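You operate a simulated robot arm through the tools that you are given. There is no shell and no other tool. Be economical: measure what you need, move in short steps, check, and stop when the job is done.

You are at the controls of a simulated robot arm. One attempt, no reset.

Task
Cool the bowl former, brush the fluff off its slide, then switch it off.
Fine: knob at OFF; brush only at 50 C or less; slide out; grey brush put back.

Only the result counts: the job must be done as asked and must still hold three seconds after the hand-in. Knocking over, shifting, dropping, spilling or breaking anything else fails it.

Robot
A 7-joint arm with a two-finger parallel gripper, fixed in place. Base frame: the origin is at the foot of the arm, x ahead of it, y to its left, z up; the work surface is at about z = 0.8. Readings come in m, degrees, newtons and seconds.
With the tool pointing down near the work surface it reaches from about 0.3 to 0.7 m from the base axis. Its first joint turns from -66.0 to 66.0 degrees. Payload 1.57 kg.
Tool frame: the origin (TCP) lies between the finger pads and is the grasp point; the fingertips stand 0.03 m ahead of it; z points along the fingers, y is the line along which they close. Largest opening 0.11 m; finger width 0.024, thickness 0.012; the body of the gripper, 0.048 by 0.112 m, starts 0.078 m behind the TCP.
Orientation is that of the tool frame in the base frame, as a unit quaternion [x, y, z, w]. With the fingers straight down and closing along the base's y, the tool's x points along the base's -x, its y along +y and its z along -z.

Tools
- The arm moves only by the tool servo_tool. Its argument "series" is a list of rows, each an object (a shift or turn left out is 0, a gripper value left out holds the last) with "angular": the turn, a rotation vector about the tool's x, y, z in degrees, a list of three; "dp": the shift along the tool's x, y, z in m, a list of three; "claw": the opening, from 0 (shut) to 1 (fully open). In form: [{"angular": [ax, ay, az], "dp": [dx, dy, dz], "claw": claw}, ...]. A call has 1 to 20 rows; each row is the pose to reach, as a shift and turn from the pose commanded when the call began, along the tool's axes at that moment. A row lasts 0.2 s, in which the tool goes at most 0.05 m and 8.6 degrees; a call with a longer step from one row to the next is refused whole, and so is a gripper value outside its range. A pose out of reach is approached as far as the arm can. The call stops where the force on the tool passes 50 N (or 10 N more than at its start, if that is more) or the arm is blocked; 0.2 s more then pass. The fingers move at their own pace (about 0.108 m/s each) and stop on an object; they squeeze with about 24 N. The grip force told is the motor's: it shows also when the fingers shut on nothing. Time passes only in rows, and 0.2 s behind the last, so rows that repeat a pose let the fingers close. The reply holds the time, the measured pose of the TCP, the force on the tool along the base axes, the opening and the grip force, in the units named above and with some noise.
- Cameras (640 x 400 px; columns grow to the right, rows downward): "scene" is fixed at [0.1694, -0.3948, 1.4062]; the picture's right is [0.73, -0.68, 0.00], its down [-0.38, -0.41, -0.83] and it looks along [0.57, 0.60, -0.56] (base axes); focal length 335 px, centre (320, 200). "wrist" rides on the gripper at [-0.036, 0, -0.08] in the tool frame; the picture's right is [0.00, -1.00, 0.00], its down [0.97, 0.00, -0.24] and it looks along [0.24, 0.00, 0.97] (tool axes); focal length 218 px, centre (320, 200). There is no depth. A picture from a camera that has moved, and an enlarged one, comes with that camera's place and axes in the base frame and with its lens.
- get_image(camera): a new picture of that camera. No time passes.
- inspect(camera, box): a new picture of the part [left, top, right, bottom] of that camera's present view, enlarged. No time passes.
- job_done(): hands the job in; it is judged then, once.

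Work in short steps. Places have to be worked out from the pictures, the camera data and where the tool is seen: move nearer, look again, correct. Check each grasp and each placing, and mend what went wrong. You have 120 turns and 64 pictures in all, those below and enlarged ones among them. Open the gripper and draw the arm clear of the work before you hand the job in, unless the task says otherwise; then end with one line.

The tools are called after "Call:" as a command line: name --argument value ..., lists and objects as JSON in quotes. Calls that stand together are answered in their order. servo_tool: Moves the arm, as the interface text tells. Its arguments: {"type":"object","properties":{"series":{"type":"array","items":{"type":"object","properties":{"angular":{"type":"array","items":{"type":"number"}},"dp":{"type":"array","items":{"type":"number"}},"claw":{"type":"number"}}}}},"required":["series"]} The other tools are called the same way: get_image (camera) takes a picture; inspect (camera, box) takes an enlarged picture of a part of a camera's view; job_done () hands the job in.

At the start:

```text
time_s: 0.0
ee_pos: [0.4885, -0.0267, 1.153]
orientation: [0.001, 1.0, 0.0, 0.0]
contact_force: [1.2, -0.5, -0.1]
grip_width: 0.11
grip_force: 0.2
```

scene: 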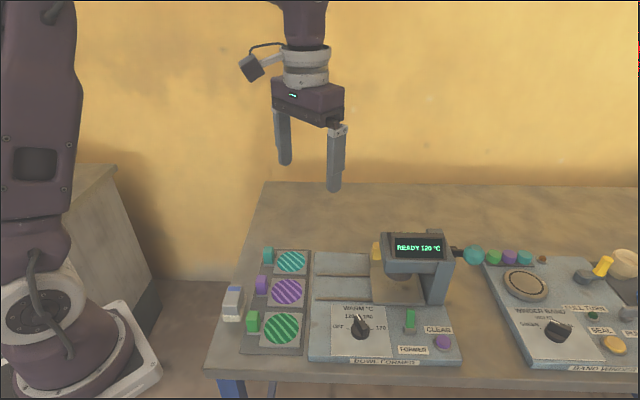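
wrist: 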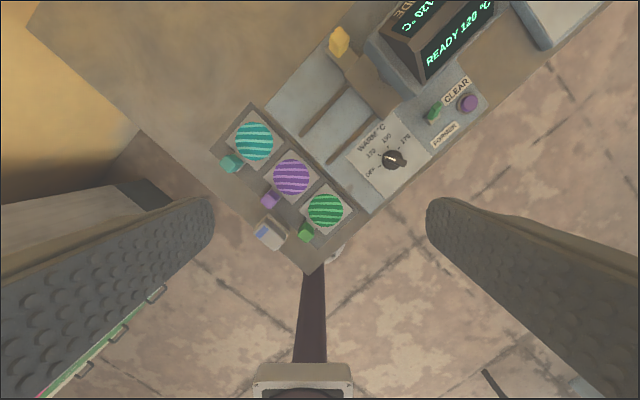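

The overview shows a machine with a knob, a display reading READY 120 °C, and buttons. I'll enlarge the relevant parts to read the labels.

Call:
inspect --camera "scene" --box '[300, 220, 480, 370]'

Call:
inspect --camera "scene" --box '[450, 230, 640, 380]'

Call:
inspect --camera "wrist" --box '[200, 0, 520, 250]'

Call:
inspect --camera "scene" --box '[200, 230, 330, 370]'

```text
2.67 times, centred on (390, 295) of scene
camera zoom: at [0.1694, -0.3948, 1.4062], right [0.73, -0.68, 0.0], down [-0.38, -0.41, -0.83], along [0.57, 0.6, -0.56], focal length 894 px, centre (133, -53)
```

zoom: 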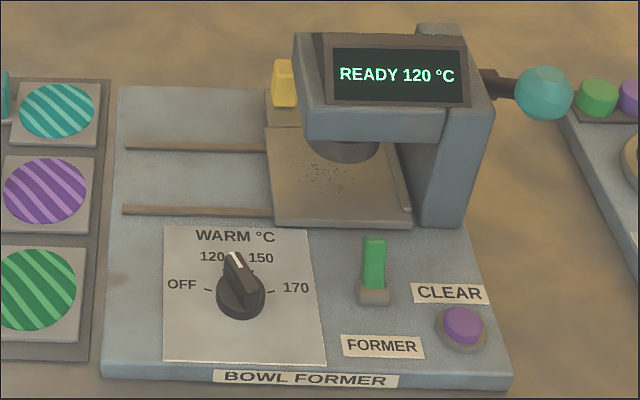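

```text
2.67 times, centred on (545, 305) of scene
camera zoom: at [0.1694, -0.3948, 1.4062], right [0.73, -0.68, 0.0], down [-0.38, -0.41, -0.83], along [0.57, 0.6, -0.56], focal length 894 px, centre (-280, -80)
```

zoom: 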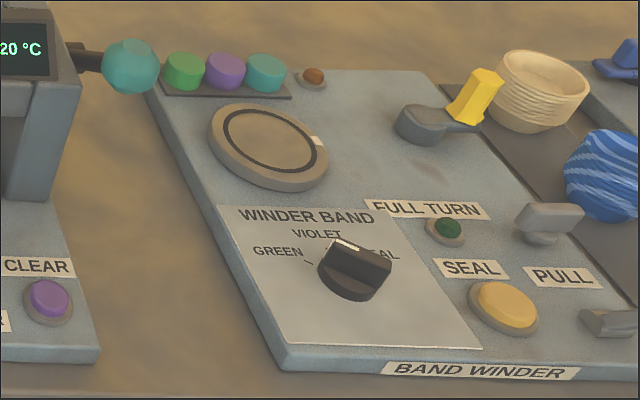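

```text
1.60 times, centred on (360, 125) of wrist
camera zoom: at [0.524, -0.0259, 1.2317], right [0.0, -1.0, 0.0], down [-0.97, 0.0, 0.24], along [-0.24, 0.0, -0.97], focal length 349 px, centre (256, 320)
```

zoom: 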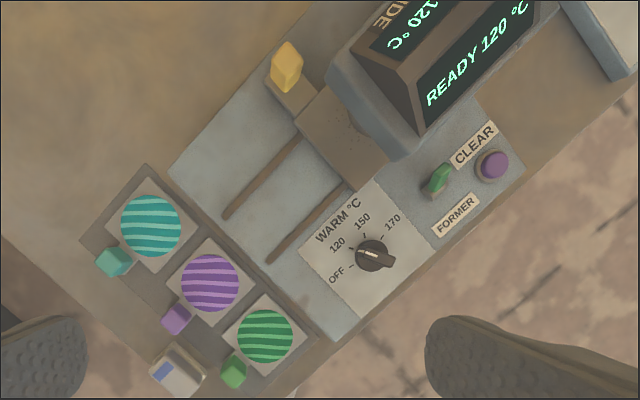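

```text
2.86 times, centred on (265, 300) of scene
camera zoom: at [0.1694, -0.3948, 1.4062], right [0.73, -0.68, 0.0], down [-0.38, -0.41, -0.83], along [0.57, 0.6, -0.56], focal length 958 px, centre (477, -86)
```

zoom: 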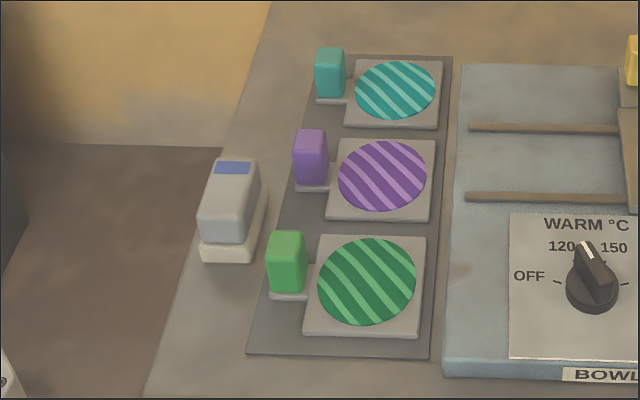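

The knob is at 120 and I put it near (0.50, -0.16); the brush is near (0.36, 0.07) and the slide's yellow handle near (0.68, -0.06). I'll move above the knob, turning the tool about 80° so the fingers straddle its bar.

Call:
servo_tool --series '[{"dp": [0, -0.013, 0.012], "angular": [0, 0, 8]}, {"dp": [0, -0.026, 0.024], "angular": [0, 0, 16]}, {"dp": [0, -0.039, 0.036], "angular": [0, 0, 24]}, {"dp": [0, -0.052, 0.048], "angular": [0, 0, 32]}, {"dp": [-0.005, -0.065, 0.06], "angular": [0, 0, 40]}, {"dp": [-0.005, -0.078, 0.072], "angular": [0, 0, 48]}, {"dp": [-0.005, -0.091, 0.084], "angular": [0, 0, 56]}, {"dp": [-0.01, -0.104, 0.096], "angular": [0, 0, 64]}, {"dp": [-0.01, -0.117, 0.108], "angular": [0, 0, 72]}, {"dp": [-0.01, -0.134, 0.12], "angular": [0, 0, 80]}]'

Call:
get_image --camera "wrist"

Call:
get_image --camera "scene"

```text
time_s: 2.2
ee_pos: [0.4987, -0.16, 1.0316]
orientation: [0.644, 0.765, 0.001, 0.001]
contact_force: [0.7, 0.4, 0.6]
grip_width: 0.11
grip_force: 0.1
```

```text
57 pictures are left
camera wrist: at [0.5048, -0.1955, 1.1107], right [-0.99, -0.17, 0.0], down [-0.17, 0.96, 0.24], along [-0.04, 0.24, -0.97], focal length 218 px, centre (320, 200)
```

wrist: 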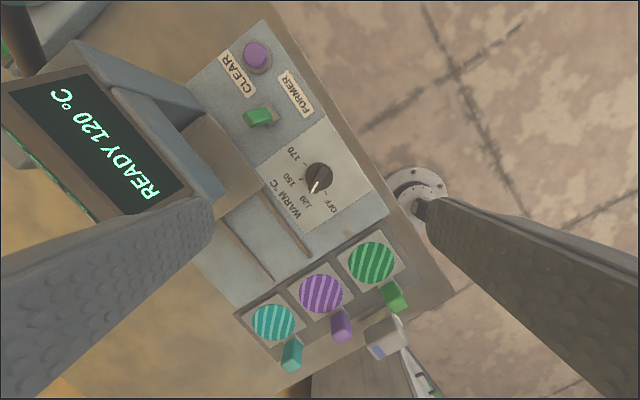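

```text
56 pictures are left
```

scene: 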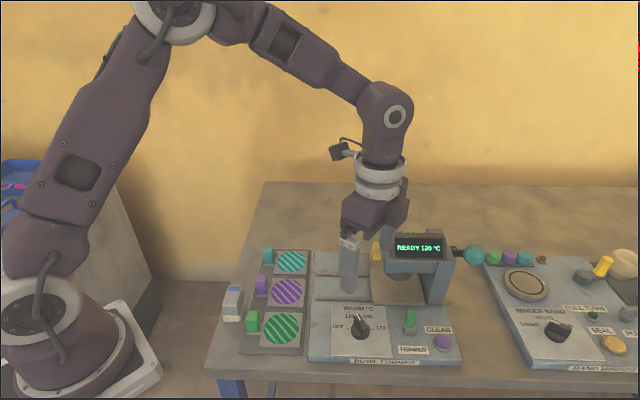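

The knob lies directly beneath the tool at about (0.498, -0.157). I'll enlarge it to read its angle.

Call:
inspect --camera "wrist" --box '[230, 90, 410, 240]'

```text
2.67 times, centred on (320, 165) of wrist
camera zoom: at [0.5048, -0.1955, 1.1107], right [-0.99, -0.17, 0.0], down [-0.17, 0.96, 0.24], along [-0.04, 0.24, -0.97], focal length 582 px, centre (320, 293)
```

zoom: 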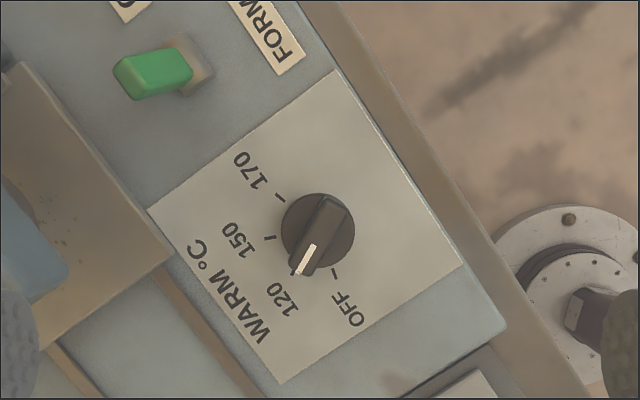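

The pointer is 26° off my finger plane and OFF lies about 54° counter-clockwise from 120. I'll align, partly close the fingers and descend to z 0.90.

Call:
servo_tool --series '[{"dp": [0.003, 0.0015, 0.03], "angular": [0, 0, 8], "claw": 0.6}, {"dp": [0.003, 0.0015, 0.06], "angular": [0, 0, 16]}, {"dp": [0.003, 0.0015, 0.09], "angular": [0, 0, 24]}, {"dp": [0.003, 0.0015, 0.13], "angular": [0, 0, 26]}, {"dp": [0.003, 0.0015, 0.13], "angular": [0, 0, 26]}]'

Call:
get_image --camera "wrist"

Call:
inspect --camera "scene" --box '[290, 230, 450, 370]'

```text
time_s: 3.4
ee_pos: [0.5004, -0.1577, 0.9011]
orientation: [0.799, 0.601, 0.0, 0.001]
contact_force: [-0.3, -0.6, 0.6]
grip_width: 0.066
grip_force: 0.0
```

```text
54 pictures are left
camera wrist: at [0.4898, -0.1916, 0.9811], right [-0.96, 0.28, 0.0], down [0.27, 0.93, 0.24], along [0.07, 0.23, -0.97], focal length 218 px, centre (320, 200)
```

wrist: 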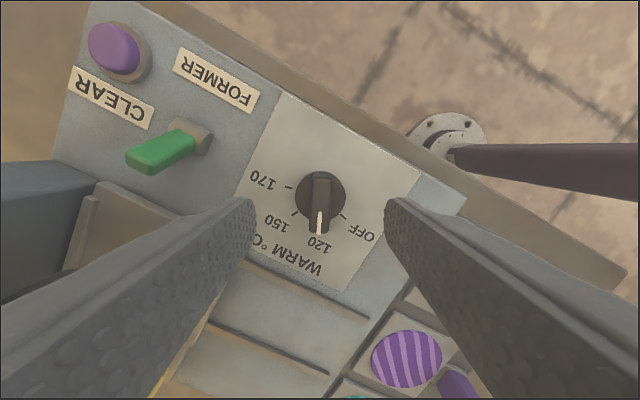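

```text
2.86 times, centred on (370, 300) of scene
camera zoom: at [0.1694, -0.3948, 1.4062], right [0.73, -0.68, 0.0], down [-0.38, -0.41, -0.83], along [0.57, 0.6, -0.56], focal length 958 px, centre (177, -86)
```

zoom: 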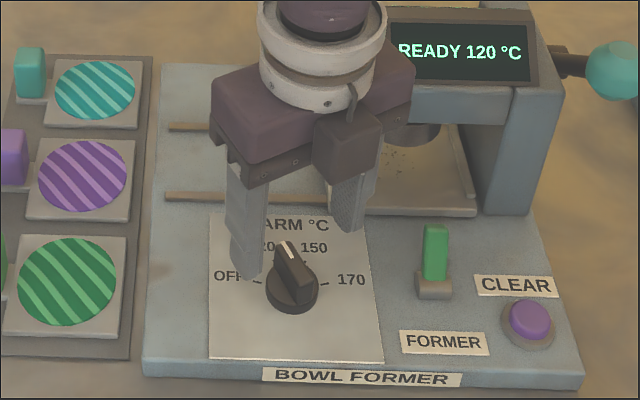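

The knob bar is aligned, about 4 mm off along its length. I'll correct, descend with contact protection, and close.

Call:
servo_tool --series '[{"dp": [-0.004, 0, 0.015]}, {"dp": [-0.004, 0, 0.03]}, {"dp": [-0.004, 0, 0.038]}, {"dp": [-0.004, 0, 0.038]}]'

Call:
inspect --camera "scene" --box '[290, 230, 450, 370]'

```text
time_s: 4.4
ee_pos: [0.4991, -0.1612, 0.8634]
orientation: [0.798, 0.602, 0.0, -0.001]
contact_force: [-0.1, 0.4, 0.1]
grip_width: 0.0657
grip_force: 0.1
```

```text
2.86 times, centred on (370, 300) of scene
camera zoom: at [0.1694, -0.3948, 1.4062], right [0.73, -0.68, 0.0], down [-0.38, -0.41, -0.83], along [0.57, 0.6, -0.56], focal length 958 px, centre (177, -86)
```

zoom: 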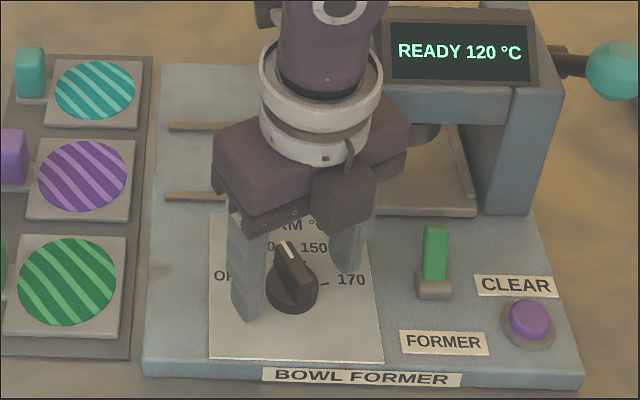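

Fingertips flank the knob without contact. Closing now.

Call:
servo_tool --series '[{"claw": 0}, {"claw": 0}, {"claw": 0}, {"claw": 0}]'

```text
time_s: 5.4
ee_pos: [0.4989, -0.161, 0.8639]
orientation: [0.799, 0.601, -0.001, -0.001]
contact_force: [1.7, 0.0, 8.6]
grip_width: 0.0119
grip_force: 28.7
```

Gripping the bar (12 mm). I'll turn -54° about the tool axis.

Call:
servo_tool --series '[{"angular": [0, 0, -8]}, {"angular": [0, 0, -16]}, {"angular": [0, 0, -24]}, {"angular": [0, 0, -32]}, {"angular": [0, 0, -40]}, {"angular": [0, 0, -48]}, {"angular": [0, 0, -54]}, {"angular": [0, 0, -54]}]'

Call:
inspect --camera "scene" --box '[290, 230, 450, 370]'

```text
time_s: 7.2
ee_pos: [0.5017, -0.1602, 0.8644]
orientation: [0.437, 0.9, 0.001, 0.002]
contact_force: [33.5, 1.2, -4.5]
grip_width: 0.0163
grip_force: 31.4
```

```text
2.86 times, centred on (370, 300) of scene
camera zoom: at [0.1703, -0.3948, 1.406], right [0.73, -0.68, 0.0], down [-0.38, -0.41, -0.83], along [0.57, 0.6, -0.56], focal length 958 px, centre (177, -86)
```

zoom: 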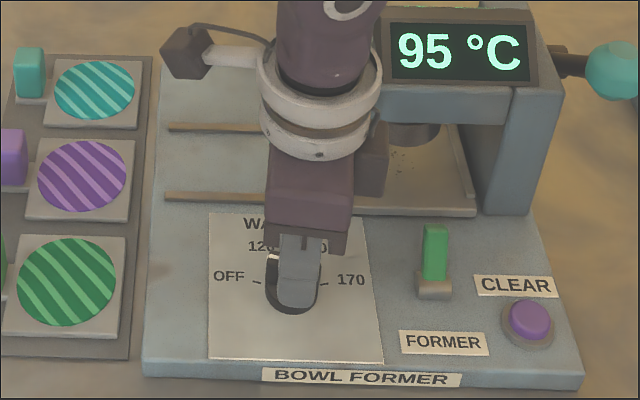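

The display drops to 95 °C, but there is side load, so the knob may lag. I'll open and rise straight up to check.

Call:
servo_tool --series '[{"claw": 0.6}, {"claw": 0.6}, {"claw": 0.6}, {"dp": [0, 0, -0.03]}, {"dp": [0, 0, -0.07]}, {"dp": [0, 0, -0.1]}, {"dp": [0, 0, -0.1]}]'

Call:
inspect --camera "wrist" --box '[220, 90, 420, 240]'

Call:
get_image --camera "scene"

```text
time_s: 8.8
ee_pos: [0.4986, -0.1598, 0.9628]
orientation: [0.438, 0.899, 0.0, 0.001]
contact_force: [-0.1, 0.5, 0.4]
grip_width: 0.066
grip_force: 0.1
```

```text
2.67 times, centred on (320, 165) of wrist
camera zoom: at [0.5212, -0.1882, 1.0428], right [-0.79, -0.62, 0.0], down [-0.6, 0.76, 0.24], along [-0.15, 0.19, -0.97], focal length 582 px, centre (320, 293)
```

zoom: 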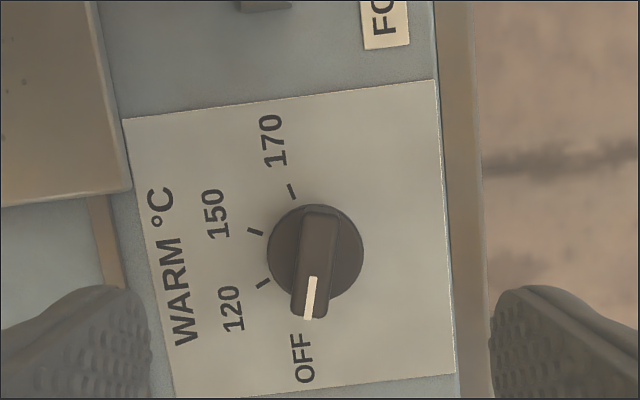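

```text
49 pictures are left
```

scene: 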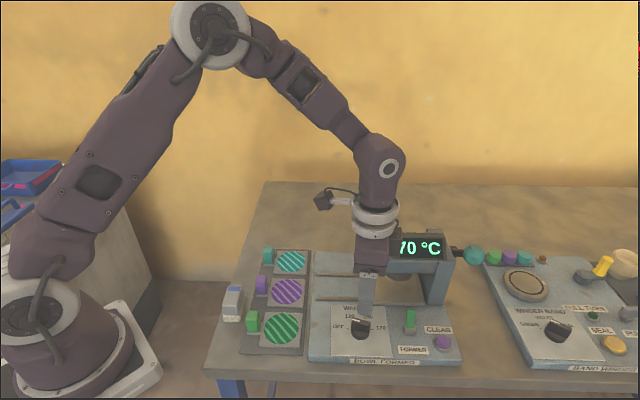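

The knob points squarely at OFF and it reads 70 °C, falling. Next I rise and move to view the yellow slide handle from above.

Call:
servo_tool --series '[{"dp": [0, 0, -0.04]}, {"dp": [0, 0.01, -0.08]}, {"dp": [0.005, 0.04, -0.12]}, {"dp": [0.015, 0.08, -0.12], "angular": [0, 0, -7]}, {"dp": [0.025, 0.12, -0.12], "angular": [0, 0, -7]}, {"dp": [0.032, 0.16, -0.12], "angular": [0, 0, -7]}, {"dp": [0.0375, 0.195, -0.12], "angular": [0, 0, -7]}, {"dp": [0.0375, 0.195, -0.12], "angular": [0, 0, -7]}]'

Call:
get_image --camera "wrist"

Call:
inspect --camera "scene" --box '[300, 220, 480, 370]'

```text
refused: row 3 steps farther than a row can; nothing moved
```

```text
48 pictures are left
camera wrist: at [0.5212, -0.1882, 1.0428], right [-0.79, -0.62, 0.0], down [-0.6, 0.76, 0.24], along [-0.15, 0.19, -0.97], focal length 218 px, centre (320, 200)
```

wrist: 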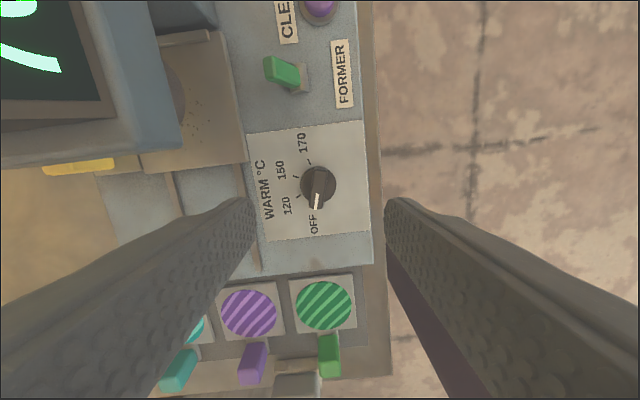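

```text
2.67 times, centred on (390, 295) of scene
camera zoom: at [0.1694, -0.3948, 1.4062], right [0.73, -0.68, 0.0], down [-0.38, -0.41, -0.83], along [0.57, 0.6, -0.56], focal length 894 px, centre (133, -53)
```

zoom: 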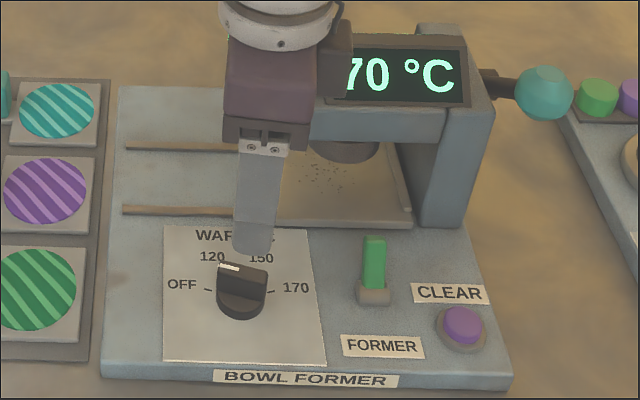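

One row was too long; I repeat the move with shorter steps.

Call:
servo_tool --series '[{"dp": [0, 0, -0.04]}, {"dp": [0, 0, -0.08]}, {"dp": [0.005, 0.02, -0.11]}, {"dp": [0.012, 0.06, -0.12], "angular": [0, 0, -7]}, {"dp": [0.02, 0.1, -0.12], "angular": [0, 0, -7]}, {"dp": [0.028, 0.14, -0.12], "angular": [0, 0, -7]}, {"dp": [0.035, 0.18, -0.12], "angular": [0, 0, -7]}, {"dp": [0.0375, 0.195, -0.12], "angular": [0, 0, -7]}, {"dp": [0.0375, 0.195, -0.12], "angular": [0, 0, -7]}]'

Call:
get_image --camera "wrist"

Call:
get_image --camera "scene"

```text
time_s: 10.8
ee_pos: [0.6278, -0.0111, 1.0836]
orientation: [0.383, 0.924, 0.0, 0.001]
contact_force: [0.2, -1.2, -0.6]
grip_width: 0.066
grip_force: 0.1
```

```text
46 pictures are left
camera wrist: at [0.6527, -0.0365, 1.1631], right [-0.71, -0.71, 0.0], down [-0.69, 0.69, 0.24], along [-0.17, 0.17, -0.97], focal length 218 px, centre (320, 200)
```

wrist: 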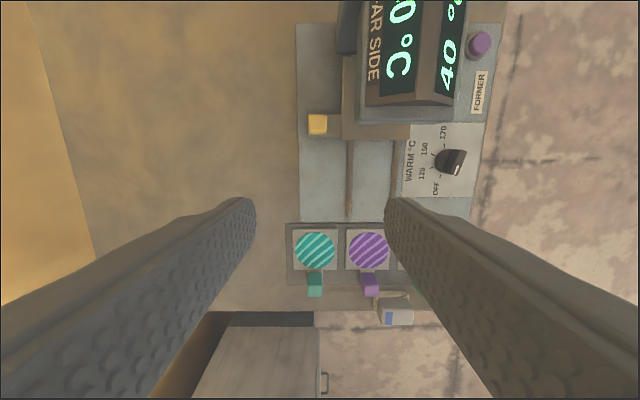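

```text
45 pictures are left
```

scene: 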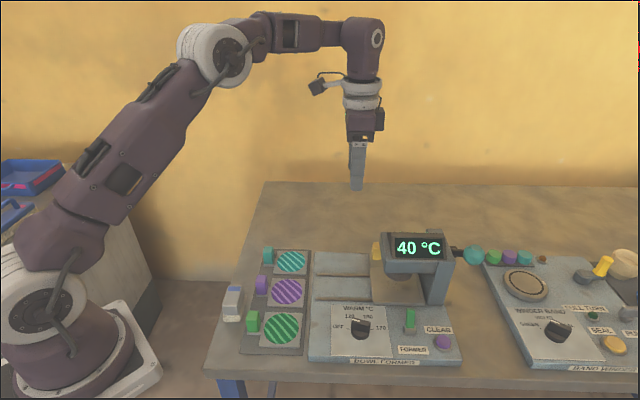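

It's now 40 °C, so brushing will be allowed. The handle is at about (0.673, -0.053), top near z 0.88; I'll enlarge to see the clearance between it and the head.

Call:
inspect --camera "wrist" --box '[270, 0, 510, 150]'

```text
2.67 times, centred on (390, 75) of wrist
camera zoom: at [0.6527, -0.0365, 1.1631], right [-0.71, -0.71, 0.0], down [-0.69, 0.69, 0.24], along [-0.17, 0.17, -0.97], focal length 582 px, centre (133, 533)
```

zoom: 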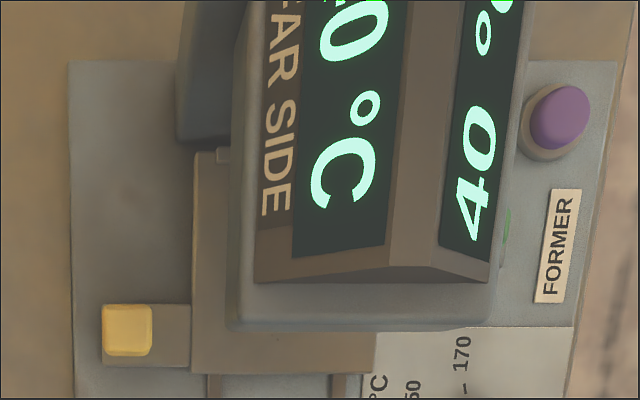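

There is about 3 cm between handle and head, so I'll tilt the gripper 40° leaning away from the head and approach a standoff, fingers opened to 5 cm.

Call:
servo_tool --series '[{"angular": [0, -8, 0], "dp": [0, 0, 0.03], "claw": 0.45}, {"angular": [0, -16, 0], "dp": [-0.004, 0.002, 0.06]}, {"angular": [0, -24, 0], "dp": [-0.008, 0.002, 0.09]}, {"angular": [0, -32, 0], "dp": [-0.012, 0.002, 0.12]}, {"angular": [0, -40, 0], "dp": [-0.0173, 0.0023, 0.15]}, {"angular": [0, -40, 0], "dp": [-0.0173, 0.0023, 0.1636]}, {"angular": [0, -40, 0], "dp": [-0.0173, 0.0023, 0.1636]}]'

Call:
get_image --camera "wrist"

Call:
inspect --camera "scene" --box '[300, 160, 480, 310]'

```text
time_s: 12.4
ee_pos: [0.643, -0.0226, 0.9197]
orientation: [0.359, 0.868, -0.131, 0.316]
contact_force: [-0.6, -0.9, -0.1]
grip_width: 0.0495
grip_force: 0.1
```

```text
43 pictures are left
camera wrist: at [0.6251, -0.0055, 1.0036], right [-0.71, -0.71, 0.0], down [-0.63, 0.64, -0.44], along [0.31, -0.31, -0.9], focal length 218 px, centre (320, 200)
```

wrist: 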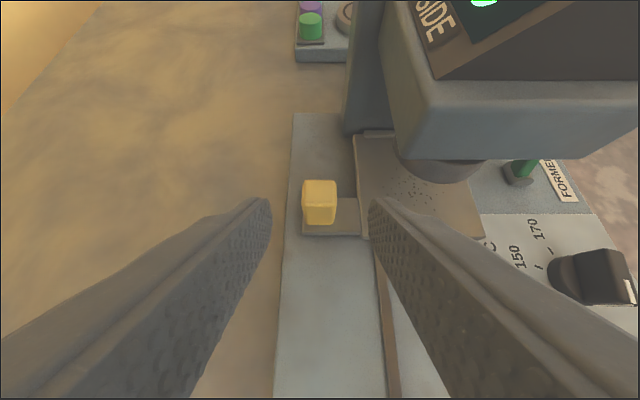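

```text
2.67 times, centred on (390, 235) of scene
camera zoom: at [0.1694, -0.3948, 1.4062], right [0.73, -0.68, 0.0], down [-0.38, -0.41, -0.83], along [0.57, 0.6, -0.56], focal length 894 px, centre (133, 107)
```

zoom: 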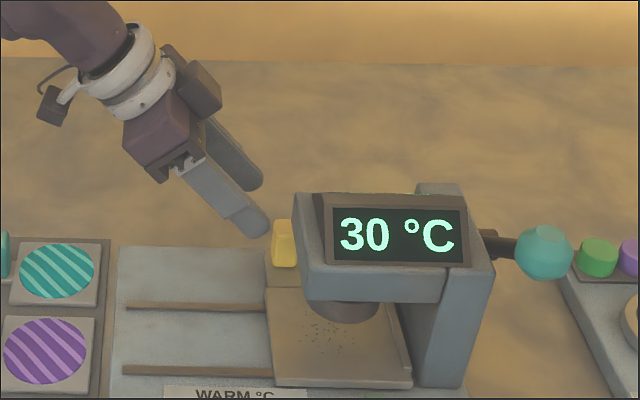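

Handle is centred between the fingers. Advancing 6 cm along the tool axis, then closing.

Call:
servo_tool --series '[{"dp": [0, 0, 0.02]}, {"dp": [0, 0, 0.04]}, {"dp": [0, 0, 0.058]}, {"dp": [0, 0, 0.058], "claw": 0}, {"dp": [0, 0, 0.058], "claw": 0}, {"dp": [0, 0, 0.058], "claw": 0}]'

Call:
inspect --camera "scene" --box '[300, 220, 480, 370]'

```text
time_s: 13.8
ee_pos: [0.6686, -0.0494, 0.8777]
orientation: [0.36, 0.868, -0.131, 0.316]
contact_force: [-1.1, 0.5, -0.8]
grip_width: 0.0236
grip_force: 36.0
```

```text
2.67 times, centred on (390, 295) of scene
camera zoom: at [0.1694, -0.3948, 1.4062], right [0.73, -0.68, 0.0], down [-0.38, -0.41, -0.83], along [0.57, 0.6, -0.56], focal length 894 px, centre (133, -53)
```

zoom: 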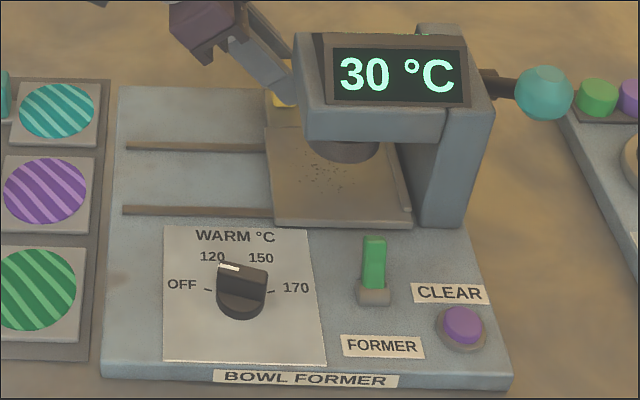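

Handle gripped (24 mm). Pulling horizontally to machine-left along the rails, about 11 cm; it will stop on force.

Call:
servo_tool --series '[{"dp": [0.0115, 0, -0.0096]}, {"dp": [0.023, 0, -0.0193]}, {"dp": [0.0345, 0, -0.0289]}, {"dp": [0.046, 0, -0.0386]}, {"dp": [0.0575, 0, -0.0482]}, {"dp": [0.069, 0, -0.0579]}, {"dp": [0.0766, 0, -0.0643]}, {"dp": [0.0843, 0, -0.0707]}, {"dp": [0.0843, 0, -0.0707]}]'

Call:
inspect --camera "scene" --box '[300, 220, 480, 370]'

```text
time_s: 15.8
ee_pos: [0.5907, 0.03, 0.8777]
orientation: [0.36, 0.868, -0.131, 0.317]
contact_force: [8.3, 8.6, 14.9]
grip_width: 0.0238
grip_force: 35.4
```

```text
2.67 times, centred on (390, 295) of scene
camera zoom: at [0.1693, -0.3946, 1.4062], right [0.73, -0.68, 0.0], down [-0.38, -0.41, -0.83], along [0.57, 0.6, -0.56], focal length 894 px, centre (133, -53)
```

zoom: 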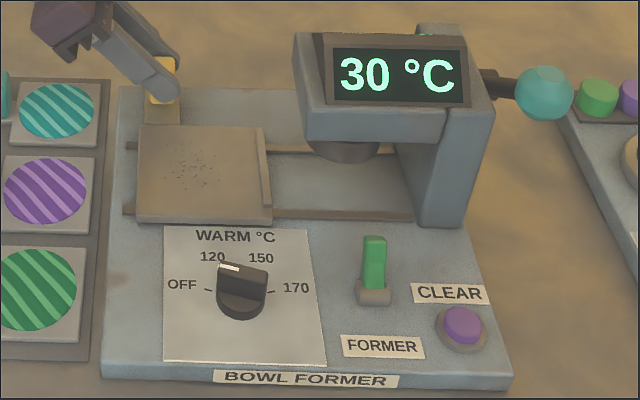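

The slide moved out 11 cm; a little rail is left, so I pull further gently until its stop.

Call:
servo_tool --series '[{"dp": [0.0038, 0, -0.0032]}, {"dp": [0.0077, 0, -0.0064]}, {"dp": [0.0115, 0, -0.0096]}, {"dp": [0.0115, 0, -0.0096]}]'

Call:
inspect --camera "scene" --box '[300, 220, 480, 370]'

```text
time_s: 16.8
ee_pos: [0.5814, 0.0392, 0.8756]
orientation: [0.36, 0.868, -0.13, 0.318]
contact_force: [29.3, -14.9, 0.5]
grip_width: 0.0238
grip_force: 36.0
```

```text
2.67 times, centred on (390, 295) of scene
camera zoom: at [0.1701, -0.3952, 1.406], right [0.73, -0.68, 0.0], down [-0.38, -0.41, -0.83], along [0.57, 0.61, -0.56], focal length 894 px, centre (133, -53)
```

zoom: 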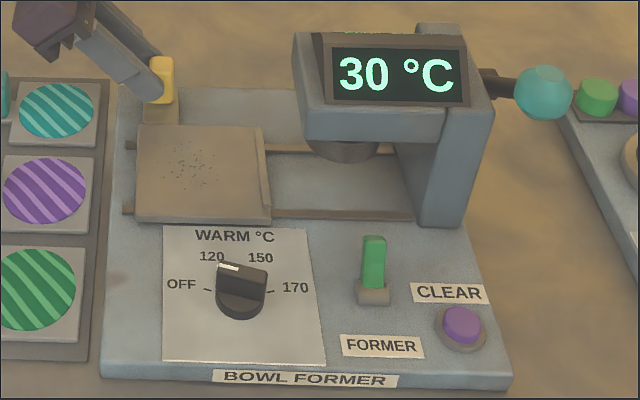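

The slide is at its stop, fully out. I'll release, back out along the tool axis, and right the gripper.

Call:
servo_tool --series '[{"dp": [0, 0, 0], "claw": 0.45}, {"dp": [0, 0, 0]}, {"dp": [0, 0, -0.03]}, {"dp": [0, 0, -0.06]}, {"dp": [-0.02, 0, -0.09], "angular": [0, 8, 0]}, {"dp": [-0.04, 0, -0.12], "angular": [0, 16, 0]}, {"dp": [-0.06, 0, -0.15], "angular": [0, 24, 0]}, {"dp": [-0.08, 0, -0.18], "angular": [0, 32, 0]}, {"dp": [-0.1, 0, -0.2], "angular": [0, 40, 0]}, {"dp": [-0.1, 0, -0.2], "angular": [0, 40, 0]}]'

Call:
get_image --camera "wrist"

```text
time_s: 19.0
ee_pos: [0.5465, 0.0772, 1.0931]
orientation: [0.382, 0.924, 0.0, 0.0]
contact_force: [0.2, 0.0, 0.8]
grip_width: 0.0496
grip_force: 0.0
```

```text
38 pictures are left
camera wrist: at [0.5702, 0.0519, 1.1723], right [-0.71, -0.71, 0.0], down [-0.69, 0.69, 0.24], along [-0.17, 0.17, -0.97], focal length 218 px, centre (320, 200)
```

wrist: 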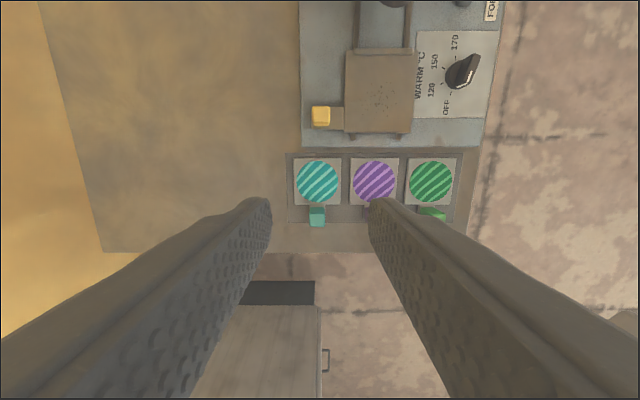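

Slide is clear and out. Moving above the brush, estimated near (0.36, 0.07).

Call:
servo_tool --series '[{"dp": [0.0225, -0.0274, 0.006], "claw": 0.8}, {"dp": [0.045, -0.0548, 0.012]}, {"dp": [0.0675, -0.0822, 0.018]}, {"dp": [0.09, -0.1096, 0.024]}, {"dp": [0.1126, -0.137, 0.03]}, {"dp": [0.1126, -0.137, 0.03]}]'

Call:
get_image --camera "wrist"

```text
time_s: 20.4
ee_pos: [0.3674, 0.0608, 1.0617]
orientation: [0.383, 0.924, 0.0, -0.001]
contact_force: [-0.2, 0.9, -0.3]
grip_width: 0.088
grip_force: 0.1
```

```text
37 pictures are left
camera wrist: at [0.3913, 0.0347, 1.1405], right [-0.71, -0.71, 0.0], down [-0.69, 0.69, 0.24], along [-0.17, 0.17, -0.97], focal length 218 px, centre (320, 200)
```

wrist: 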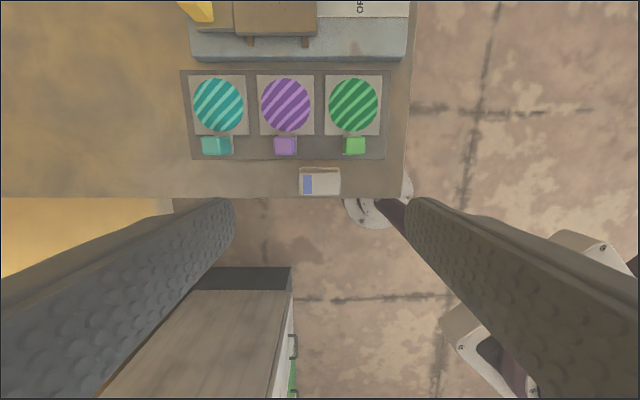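

Call:
inspect --camera "wrist" --box '[240, 130, 400, 230]'

```text
4.00 times, centred on (320, 180) of wrist
camera zoom: at [0.3913, 0.0347, 1.1405], right [-0.71, -0.71, 0.0], down [-0.69, 0.69, 0.24], along [-0.17, 0.17, -0.97], focal length 873 px, centre (320, 280)
```

zoom: 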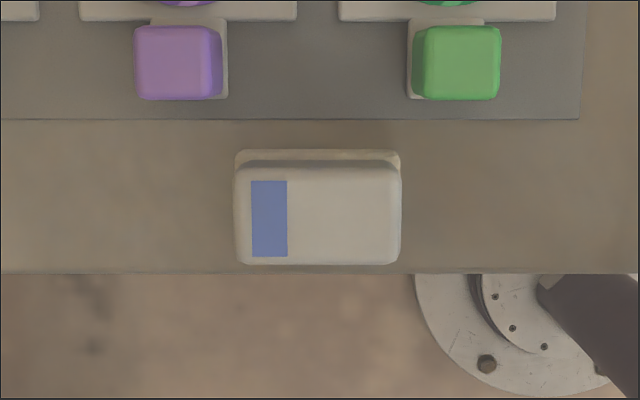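

The brush top is about 5.5 × 3.3 cm at (0.357, 0.070), long side along the tool's closing line. I'll lower to z 0.91 over it and check alignment.

Call:
servo_tool --series '[{"dp": [0.007, -0.001, 0.04]}, {"dp": [0.014, -0.001, 0.08]}, {"dp": [0.014, -0.001, 0.12]}, {"dp": [0.014, -0.001, 0.152]}, {"dp": [0.014, -0.001, 0.152]}]'

Call:
get_image --camera "wrist"

Call:
inspect --camera "scene" --box '[190, 210, 320, 350]'

```text
time_s: 21.6
ee_pos: [0.3565, 0.0688, 0.9086]
orientation: [0.383, 0.924, 0.0, 0.0]
contact_force: [0.5, -0.4, 0.9]
grip_width: 0.0877
grip_force: 0.1
```

```text
35 pictures are left
camera wrist: at [0.382, 0.044, 0.9878], right [-0.71, -0.71, 0.0], down [-0.69, 0.69, 0.24], along [-0.17, 0.17, -0.97], focal length 218 px, centre (320, 200)
```

wrist: 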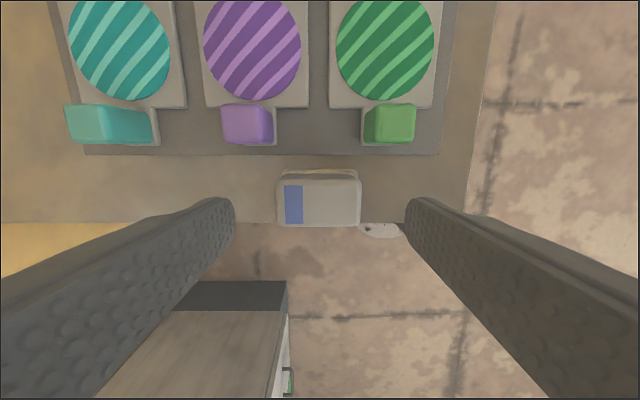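

```text
2.86 times, centred on (255, 280) of scene
camera zoom: at [0.1694, -0.3948, 1.4062], right [0.73, -0.68, 0.0], down [-0.38, -0.41, -0.83], along [0.57, 0.6, -0.56], focal length 958 px, centre (506, -29)
```

zoom: 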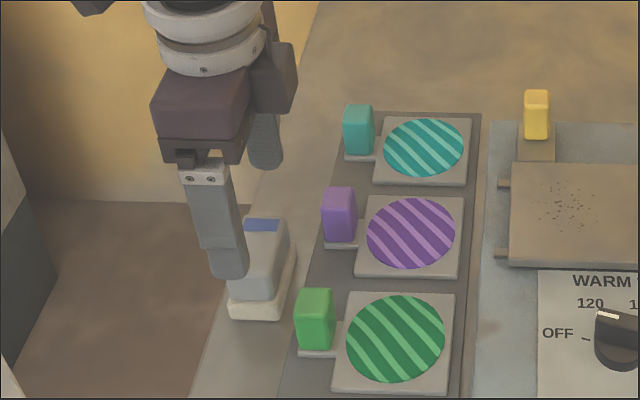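

Brush is centred. Descending 5.7 cm and gripping it.

Call:
servo_tool --series '[{"dp": [0.001, 0, 0.03]}, {"dp": [0.001, 0, 0.05]}, {"dp": [0.001, 0, 0.057]}, {"dp": [0.001, 0, 0.057], "claw": 0.3}, {"dp": [0.001, 0, 0.057], "claw": 0.3}, {"dp": [0.001, 0, 0.057], "claw": 0.3}]'

Call:
inspect --camera "scene" --box '[190, 210, 320, 350]'

```text
time_s: 23.0
ee_pos: [0.3566, 0.0686, 0.8537]
orientation: [0.383, 0.924, -0.001, 0.0]
contact_force: [-0.7, 0.8, 0.5]
grip_width: 0.057
grip_force: 24.8
```

```text
2.86 times, centred on (255, 280) of scene
camera zoom: at [0.1694, -0.3948, 1.4062], right [0.73, -0.68, 0.0], down [-0.38, -0.41, -0.83], along [0.57, 0.6, -0.56], focal length 958 px, centre (506, -29)
```

zoom: 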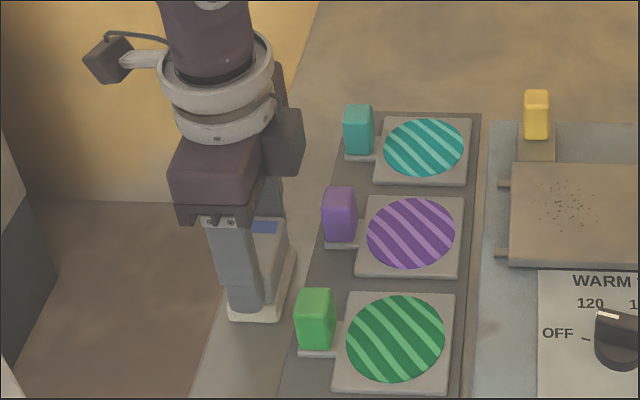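

Gripped (57 mm, 25 N); home pose is TCP (0.3566, 0.0686, 0.8537). Lifting 10 cm straight up to check.

Call:
servo_tool --series '[{"dp": [0, 0, -0.02]}, {"dp": [0, 0, -0.05]}, {"dp": [0, 0, -0.08]}, {"dp": [0, 0, -0.1]}, {"dp": [0, 0, -0.1]}]'

Call:
inspect --camera "scene" --box '[190, 170, 350, 350]'

Call:
get_image --camera "wrist"

```text
time_s: 24.2
ee_pos: [0.3561, 0.0712, 0.9531]
orientation: [0.382, 0.924, -0.001, 0.0]
contact_force: [1.1, -0.6, 0.6]
grip_width: 0.0328
grip_force: 0.1
```

```text
2.22 times, centred on (270, 260) of scene
camera zoom: at [0.1694, -0.3948, 1.4062], right [0.73, -0.68, 0.0], down [-0.38, -0.41, -0.83], along [0.57, 0.6, -0.56], focal length 745 px, centre (431, 67)
```

zoom: 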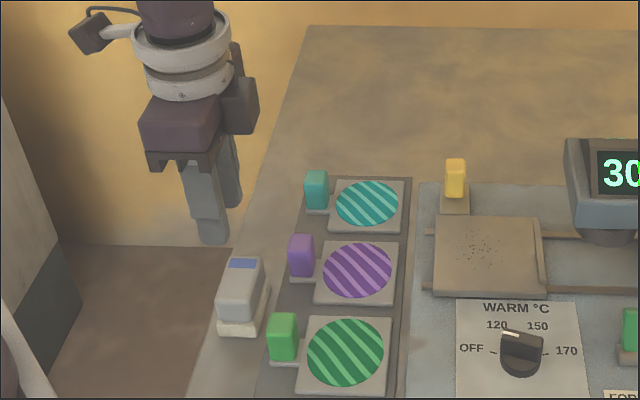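

```text
31 pictures are left
camera wrist: at [0.3803, 0.0452, 1.0329], right [-0.71, -0.71, 0.0], down [-0.69, 0.69, 0.24], along [-0.17, 0.17, -0.97], focal length 218 px, centre (320, 200)
```

wrist: 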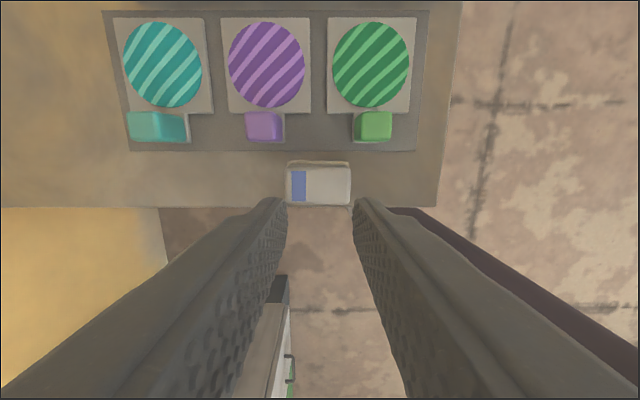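

The brush slipped out and stayed in its place. I'll look closely at its shape before regripping.

Call:
inspect --camera "scene" --box '[205, 270, 265, 330]'

Call:
inspect --camera "wrist" --box '[275, 150, 365, 215]'

```text
6.67 times, centred on (235, 300) of scene
camera zoom: at [0.1694, -0.3948, 1.4062], right [0.73, -0.68, 0.0], down [-0.38, -0.41, -0.83], along [0.57, 0.6, -0.56], focal length 2234 px, centre (887, -467)
```

zoom: 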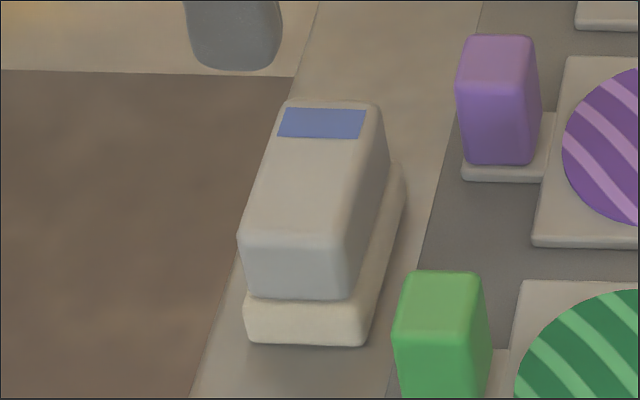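

```text
6.15 times, centred on (320, 182) of wrist
camera zoom: at [0.3803, 0.0452, 1.0329], right [-0.71, -0.71, 0.0], down [-0.69, 0.69, 0.24], along [-0.17, 0.17, -0.97], focal length 1343 px, centre (320, 308)
```

zoom: 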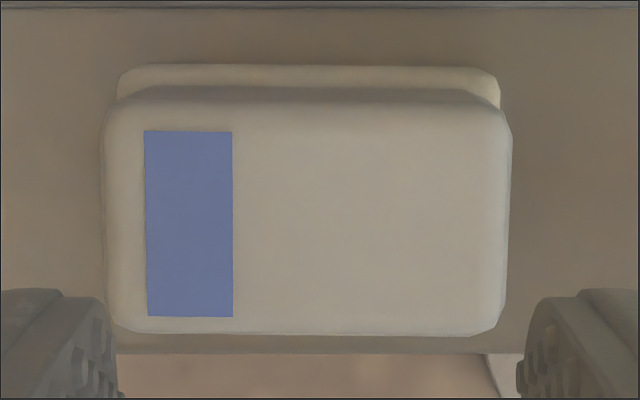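

The body has rounded top edges and its top is only at about z 0.84, so my grip was too shallow. I'll reopen and go down to TCP z 0.836, then grip.

Call:
servo_tool --series '[{"claw": 0.75}, {"claw": 0.75}, {"dp": [0, 0, 0.04]}, {"dp": [0, 0, 0.08]}, {"dp": [0, 0, 0.105]}, {"dp": [0, 0, 0.117]}, {"dp": [0, 0, 0.117], "claw": 0.3}, {"dp": [0, 0, 0.117], "claw": 0.3}, {"dp": [0, 0, 0.117], "claw": 0.3}, {"dp": [0, 0, 0.117], "claw": 0.3}]'

```text
time_s: 26.4
ee_pos: [0.3575, 0.0699, 0.8385]
orientation: [0.382, 0.924, 0.0, 0.0]
contact_force: [-0.4, -0.6, -0.4]
grip_width: 0.0611
grip_force: 24.1
```

Grip is now 61 mm on the body. Lifting a little to test.

Call:
servo_tool --series '[{"dp": [0, 0, -0.015]}, {"dp": [0, 0, -0.04]}, {"dp": [0, 0, -0.07]}, {"dp": [0, 0, -0.1]}, {"dp": [0, 0, -0.1]}]'

Call:
inspect --camera "scene" --box '[190, 170, 350, 350]'

```text
time_s: 27.6
ee_pos: [0.3551, 0.0693, 0.9378]
orientation: [0.383, 0.924, 0.0, 0.0]
contact_force: [-0.1, 0.0, -0.9]
grip_width: 0.0612
grip_force: 24.3
```

```text
2.22 times, centred on (270, 260) of scene
camera zoom: at [0.1694, -0.3948, 1.4062], right [0.73, -0.68, 0.0], down [-0.38, -0.41, -0.83], along [0.57, 0.6, -0.56], focal length 745 px, centre (431, 67)
```

zoom: 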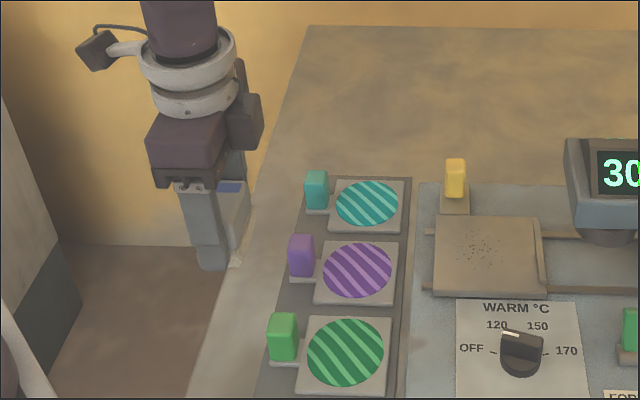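

The brush is held. The fluff triangulates to about (0.557, -0.055, z 0.841); carrying the brush above it at z 0.97.

Call:
servo_tool --series '[{"dp": [0, 0, -0.035]}, {"dp": [-0.04, 0.009, -0.035]}, {"dp": [-0.08, 0.018, -0.035]}, {"dp": [-0.12, 0.027, -0.035]}, {"dp": [-0.16, 0.036, -0.035]}, {"dp": [-0.2, 0.045, -0.035]}, {"dp": [-0.2294, 0.0539, -0.035]}, {"dp": [-0.2294, 0.0539, -0.035]}]'

Call:
get_image --camera "wrist"

Call:
inspect --camera "scene" --box '[280, 190, 460, 340]'

```text
time_s: 29.4
ee_pos: [0.5575, -0.0535, 0.9746]
orientation: [0.383, 0.924, 0.001, 0.0]
contact_force: [-0.2, 0.2, -0.5]
grip_width: 0.0611
grip_force: 23.8
```

```text
27 pictures are left
camera wrist: at [0.5823, -0.08, 1.0538], right [-0.71, -0.71, 0.0], down [-0.69, 0.69, 0.24], along [-0.17, 0.17, -0.97], focal length 218 px, centre (320, 200)
```

wrist: 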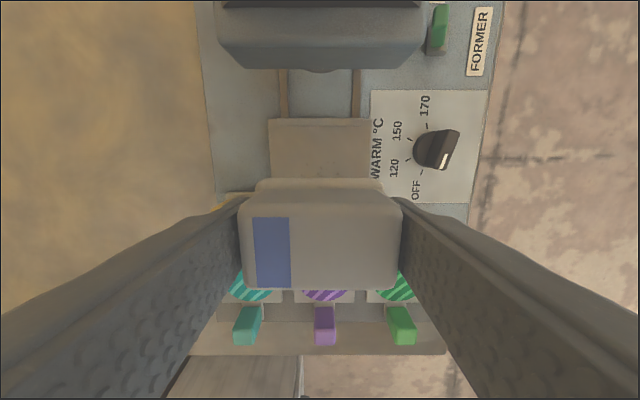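

```text
2.67 times, centred on (370, 265) of scene
camera zoom: at [0.1694, -0.3948, 1.4062], right [0.73, -0.68, 0.0], down [-0.38, -0.41, -0.83], along [0.57, 0.6, -0.56], focal length 894 px, centre (187, 27)
```

zoom: 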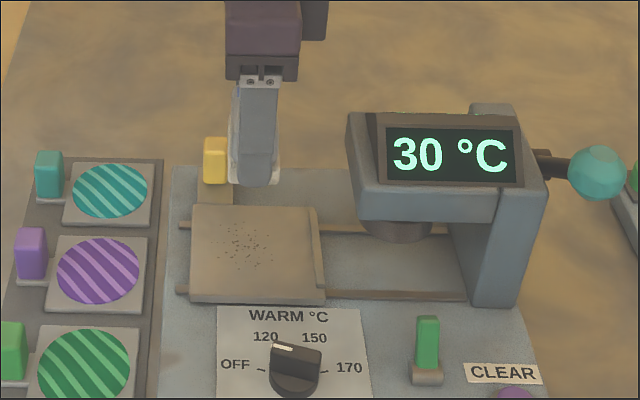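

The brush is centred over the slide's fluff at 30 °C. I'll move to the right end of the first lane and lower to light contact.

Call:
servo_tool --series '[{"dp": [-0.016, -0.015, 0.03]}, {"dp": [-0.016, -0.015, 0.06]}, {"dp": [-0.016, -0.015, 0.085]}, {"dp": [-0.016, -0.015, 0.09]}, {"dp": [-0.016, -0.015, 0.094]}, {"dp": [-0.016, -0.015, 0.096]}, {"dp": [-0.016, -0.015, 0.096]}]'

Call:
inspect --camera "scene" --box '[280, 190, 460, 340]'

```text
time_s: 31.0
ee_pos: [0.5582, -0.0772, 0.8778]
orientation: [0.383, 0.924, 0.0, -0.001]
contact_force: [-0.3, -1.0, -0.2]
grip_width: 0.0611
grip_force: 23.5
```

```text
2.67 times, centred on (370, 265) of scene
camera zoom: at [0.1694, -0.3948, 1.4062], right [0.73, -0.68, 0.0], down [-0.38, -0.41, -0.83], along [0.57, 0.6, -0.56], focal length 894 px, centre (187, 27)
```

zoom: 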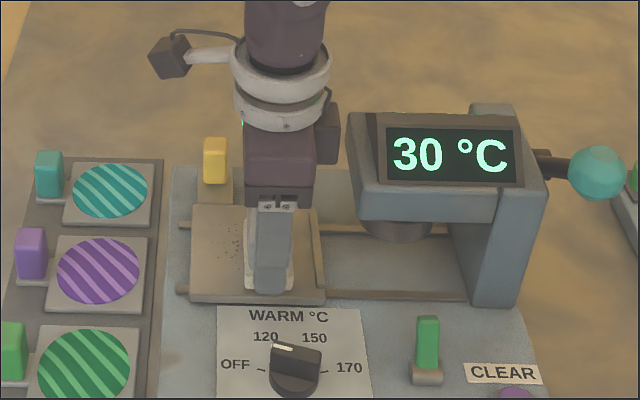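

No contact yet at TCP z 0.878; lowering in 1 mm steps.

Call:
servo_tool --series '[{"dp": [0, 0, 0.001]}, {"dp": [0, 0, 0.002]}, {"dp": [0, 0, 0.003]}, {"dp": [0, 0, 0.003]}]'

```text
time_s: 32.0
ee_pos: [0.5568, -0.0765, 0.8729]
orientation: [0.383, 0.924, 0.0, 0.0]
contact_force: [-1.8, -0.8, 6.1]
grip_width: 0.061
grip_force: 24.2
```

Light contact (6 N). Sweeping left across the first lane, shifting back, and sweeping again.

Call:
servo_tool --series '[{"dp": [0.01, 0, 0.003]}, {"dp": [0.02, 0, 0.003]}, {"dp": [0.03, 0, 0.003]}, {"dp": [0.04, 0, 0.003]}, {"dp": [0.05, 0, 0.003]}, {"dp": [0.055, 0.01, 0.003]}, {"dp": [0.055, 0.02, 0.003]}, {"dp": [0.055, 0.03, 0.003]}, {"dp": [0.045, 0.03, 0.003]}, {"dp": [0.035, 0.03, 0.003]}, {"dp": [0.025, 0.03, 0.003]}, {"dp": [0.015, 0.03, 0.003]}, {"dp": [0.005, 0.03, 0.003]}, {"dp": [0, 0.03, 0.003]}]'

Call:
inspect --camera "scene" --box '[280, 190, 460, 340]'

```text
time_s: 35.0
ee_pos: [0.5783, -0.0549, 0.8704]
orientation: [0.383, 0.924, 0.0, 0.001]
contact_force: [-0.1, -0.1, -0.5]
grip_width: 0.0608
grip_force: 24.2
```

```text
2.67 times, centred on (370, 265) of scene
camera zoom: at [0.1694, -0.3948, 1.4062], right [0.73, -0.68, 0.0], down [-0.38, -0.41, -0.83], along [0.57, 0.6, -0.56], focal length 894 px, centre (187, 27)
```

zoom: 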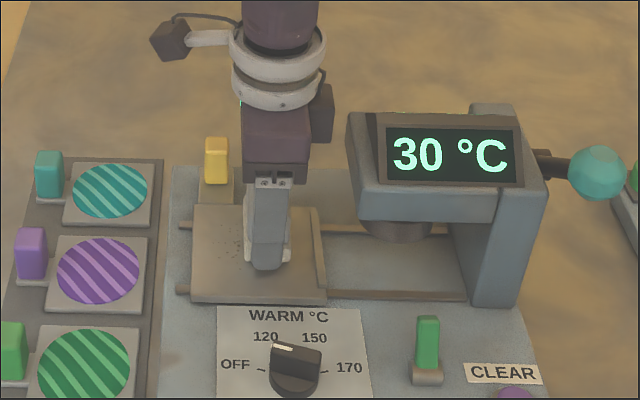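

Some specks remain visible and contact went slack. Lifting the brush to view slide and bristles.

Call:
servo_tool --series '[{"dp": [0, 0, -0.02]}, {"dp": [0, 0.0, -0.05]}, {"dp": [0, 0.0, -0.08]}, {"dp": [0, 0.0, -0.08]}]'

Call:
inspect --camera "scene" --box '[320, 190, 420, 310]'

Call:
get_image --camera "wrist"

```text
time_s: 36.0
ee_pos: [0.5764, -0.055, 0.9501]
orientation: [0.383, 0.924, 0.0, 0.0]
contact_force: [-0.9, -0.5, -1.7]
grip_width: 0.0611
grip_force: 24.1
```

```text
3.33 times, centred on (370, 250) of scene
camera zoom: at [0.1694, -0.3948, 1.4062], right [0.73, -0.68, 0.0], down [-0.38, -0.41, -0.83], along [0.57, 0.6, -0.56], focal length 1117 px, centre (153, 33)
```

zoom: 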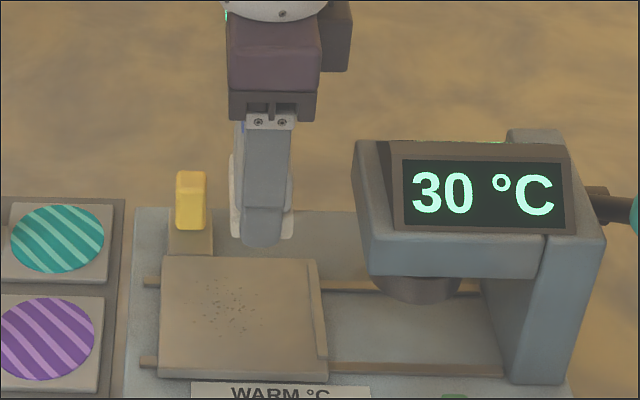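

```text
22 pictures are left
camera wrist: at [0.6028, -0.0807, 1.0299], right [-0.71, -0.71, 0.0], down [-0.69, 0.69, 0.24], along [-0.17, 0.17, -0.97], focal length 218 px, centre (320, 200)
```

wrist: 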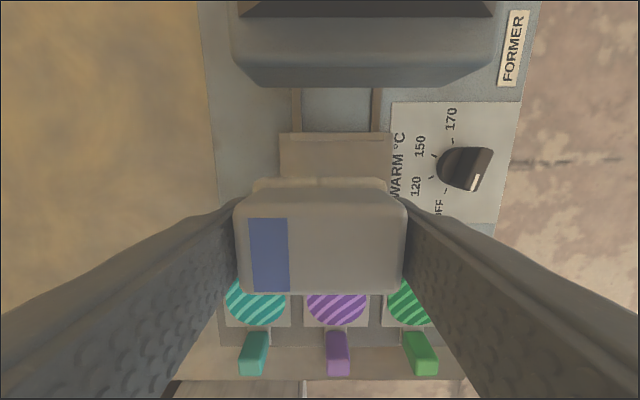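

Fluff is only slightly thinned. I'll re-centre on it and lower until contact is felt again.

Call:
servo_tool --series '[{"dp": [0.015, -0.015, 0.03]}, {"dp": [0.015, -0.015, 0.06]}, {"dp": [0.015, -0.015, 0.075]}, {"dp": [0.015, -0.015, 0.079]}, {"dp": [0.015, -0.015, 0.081]}, {"dp": [0.015, -0.015, 0.083]}, {"dp": [0.015, -0.015, 0.083]}]'

```text
time_s: 37.6
ee_pos: [0.5569, -0.0562, 0.8681]
orientation: [0.382, 0.924, 0.0, 0.001]
contact_force: [-1.5, -1.1, 24.0]
grip_width: 0.0613
grip_force: 24.0
```

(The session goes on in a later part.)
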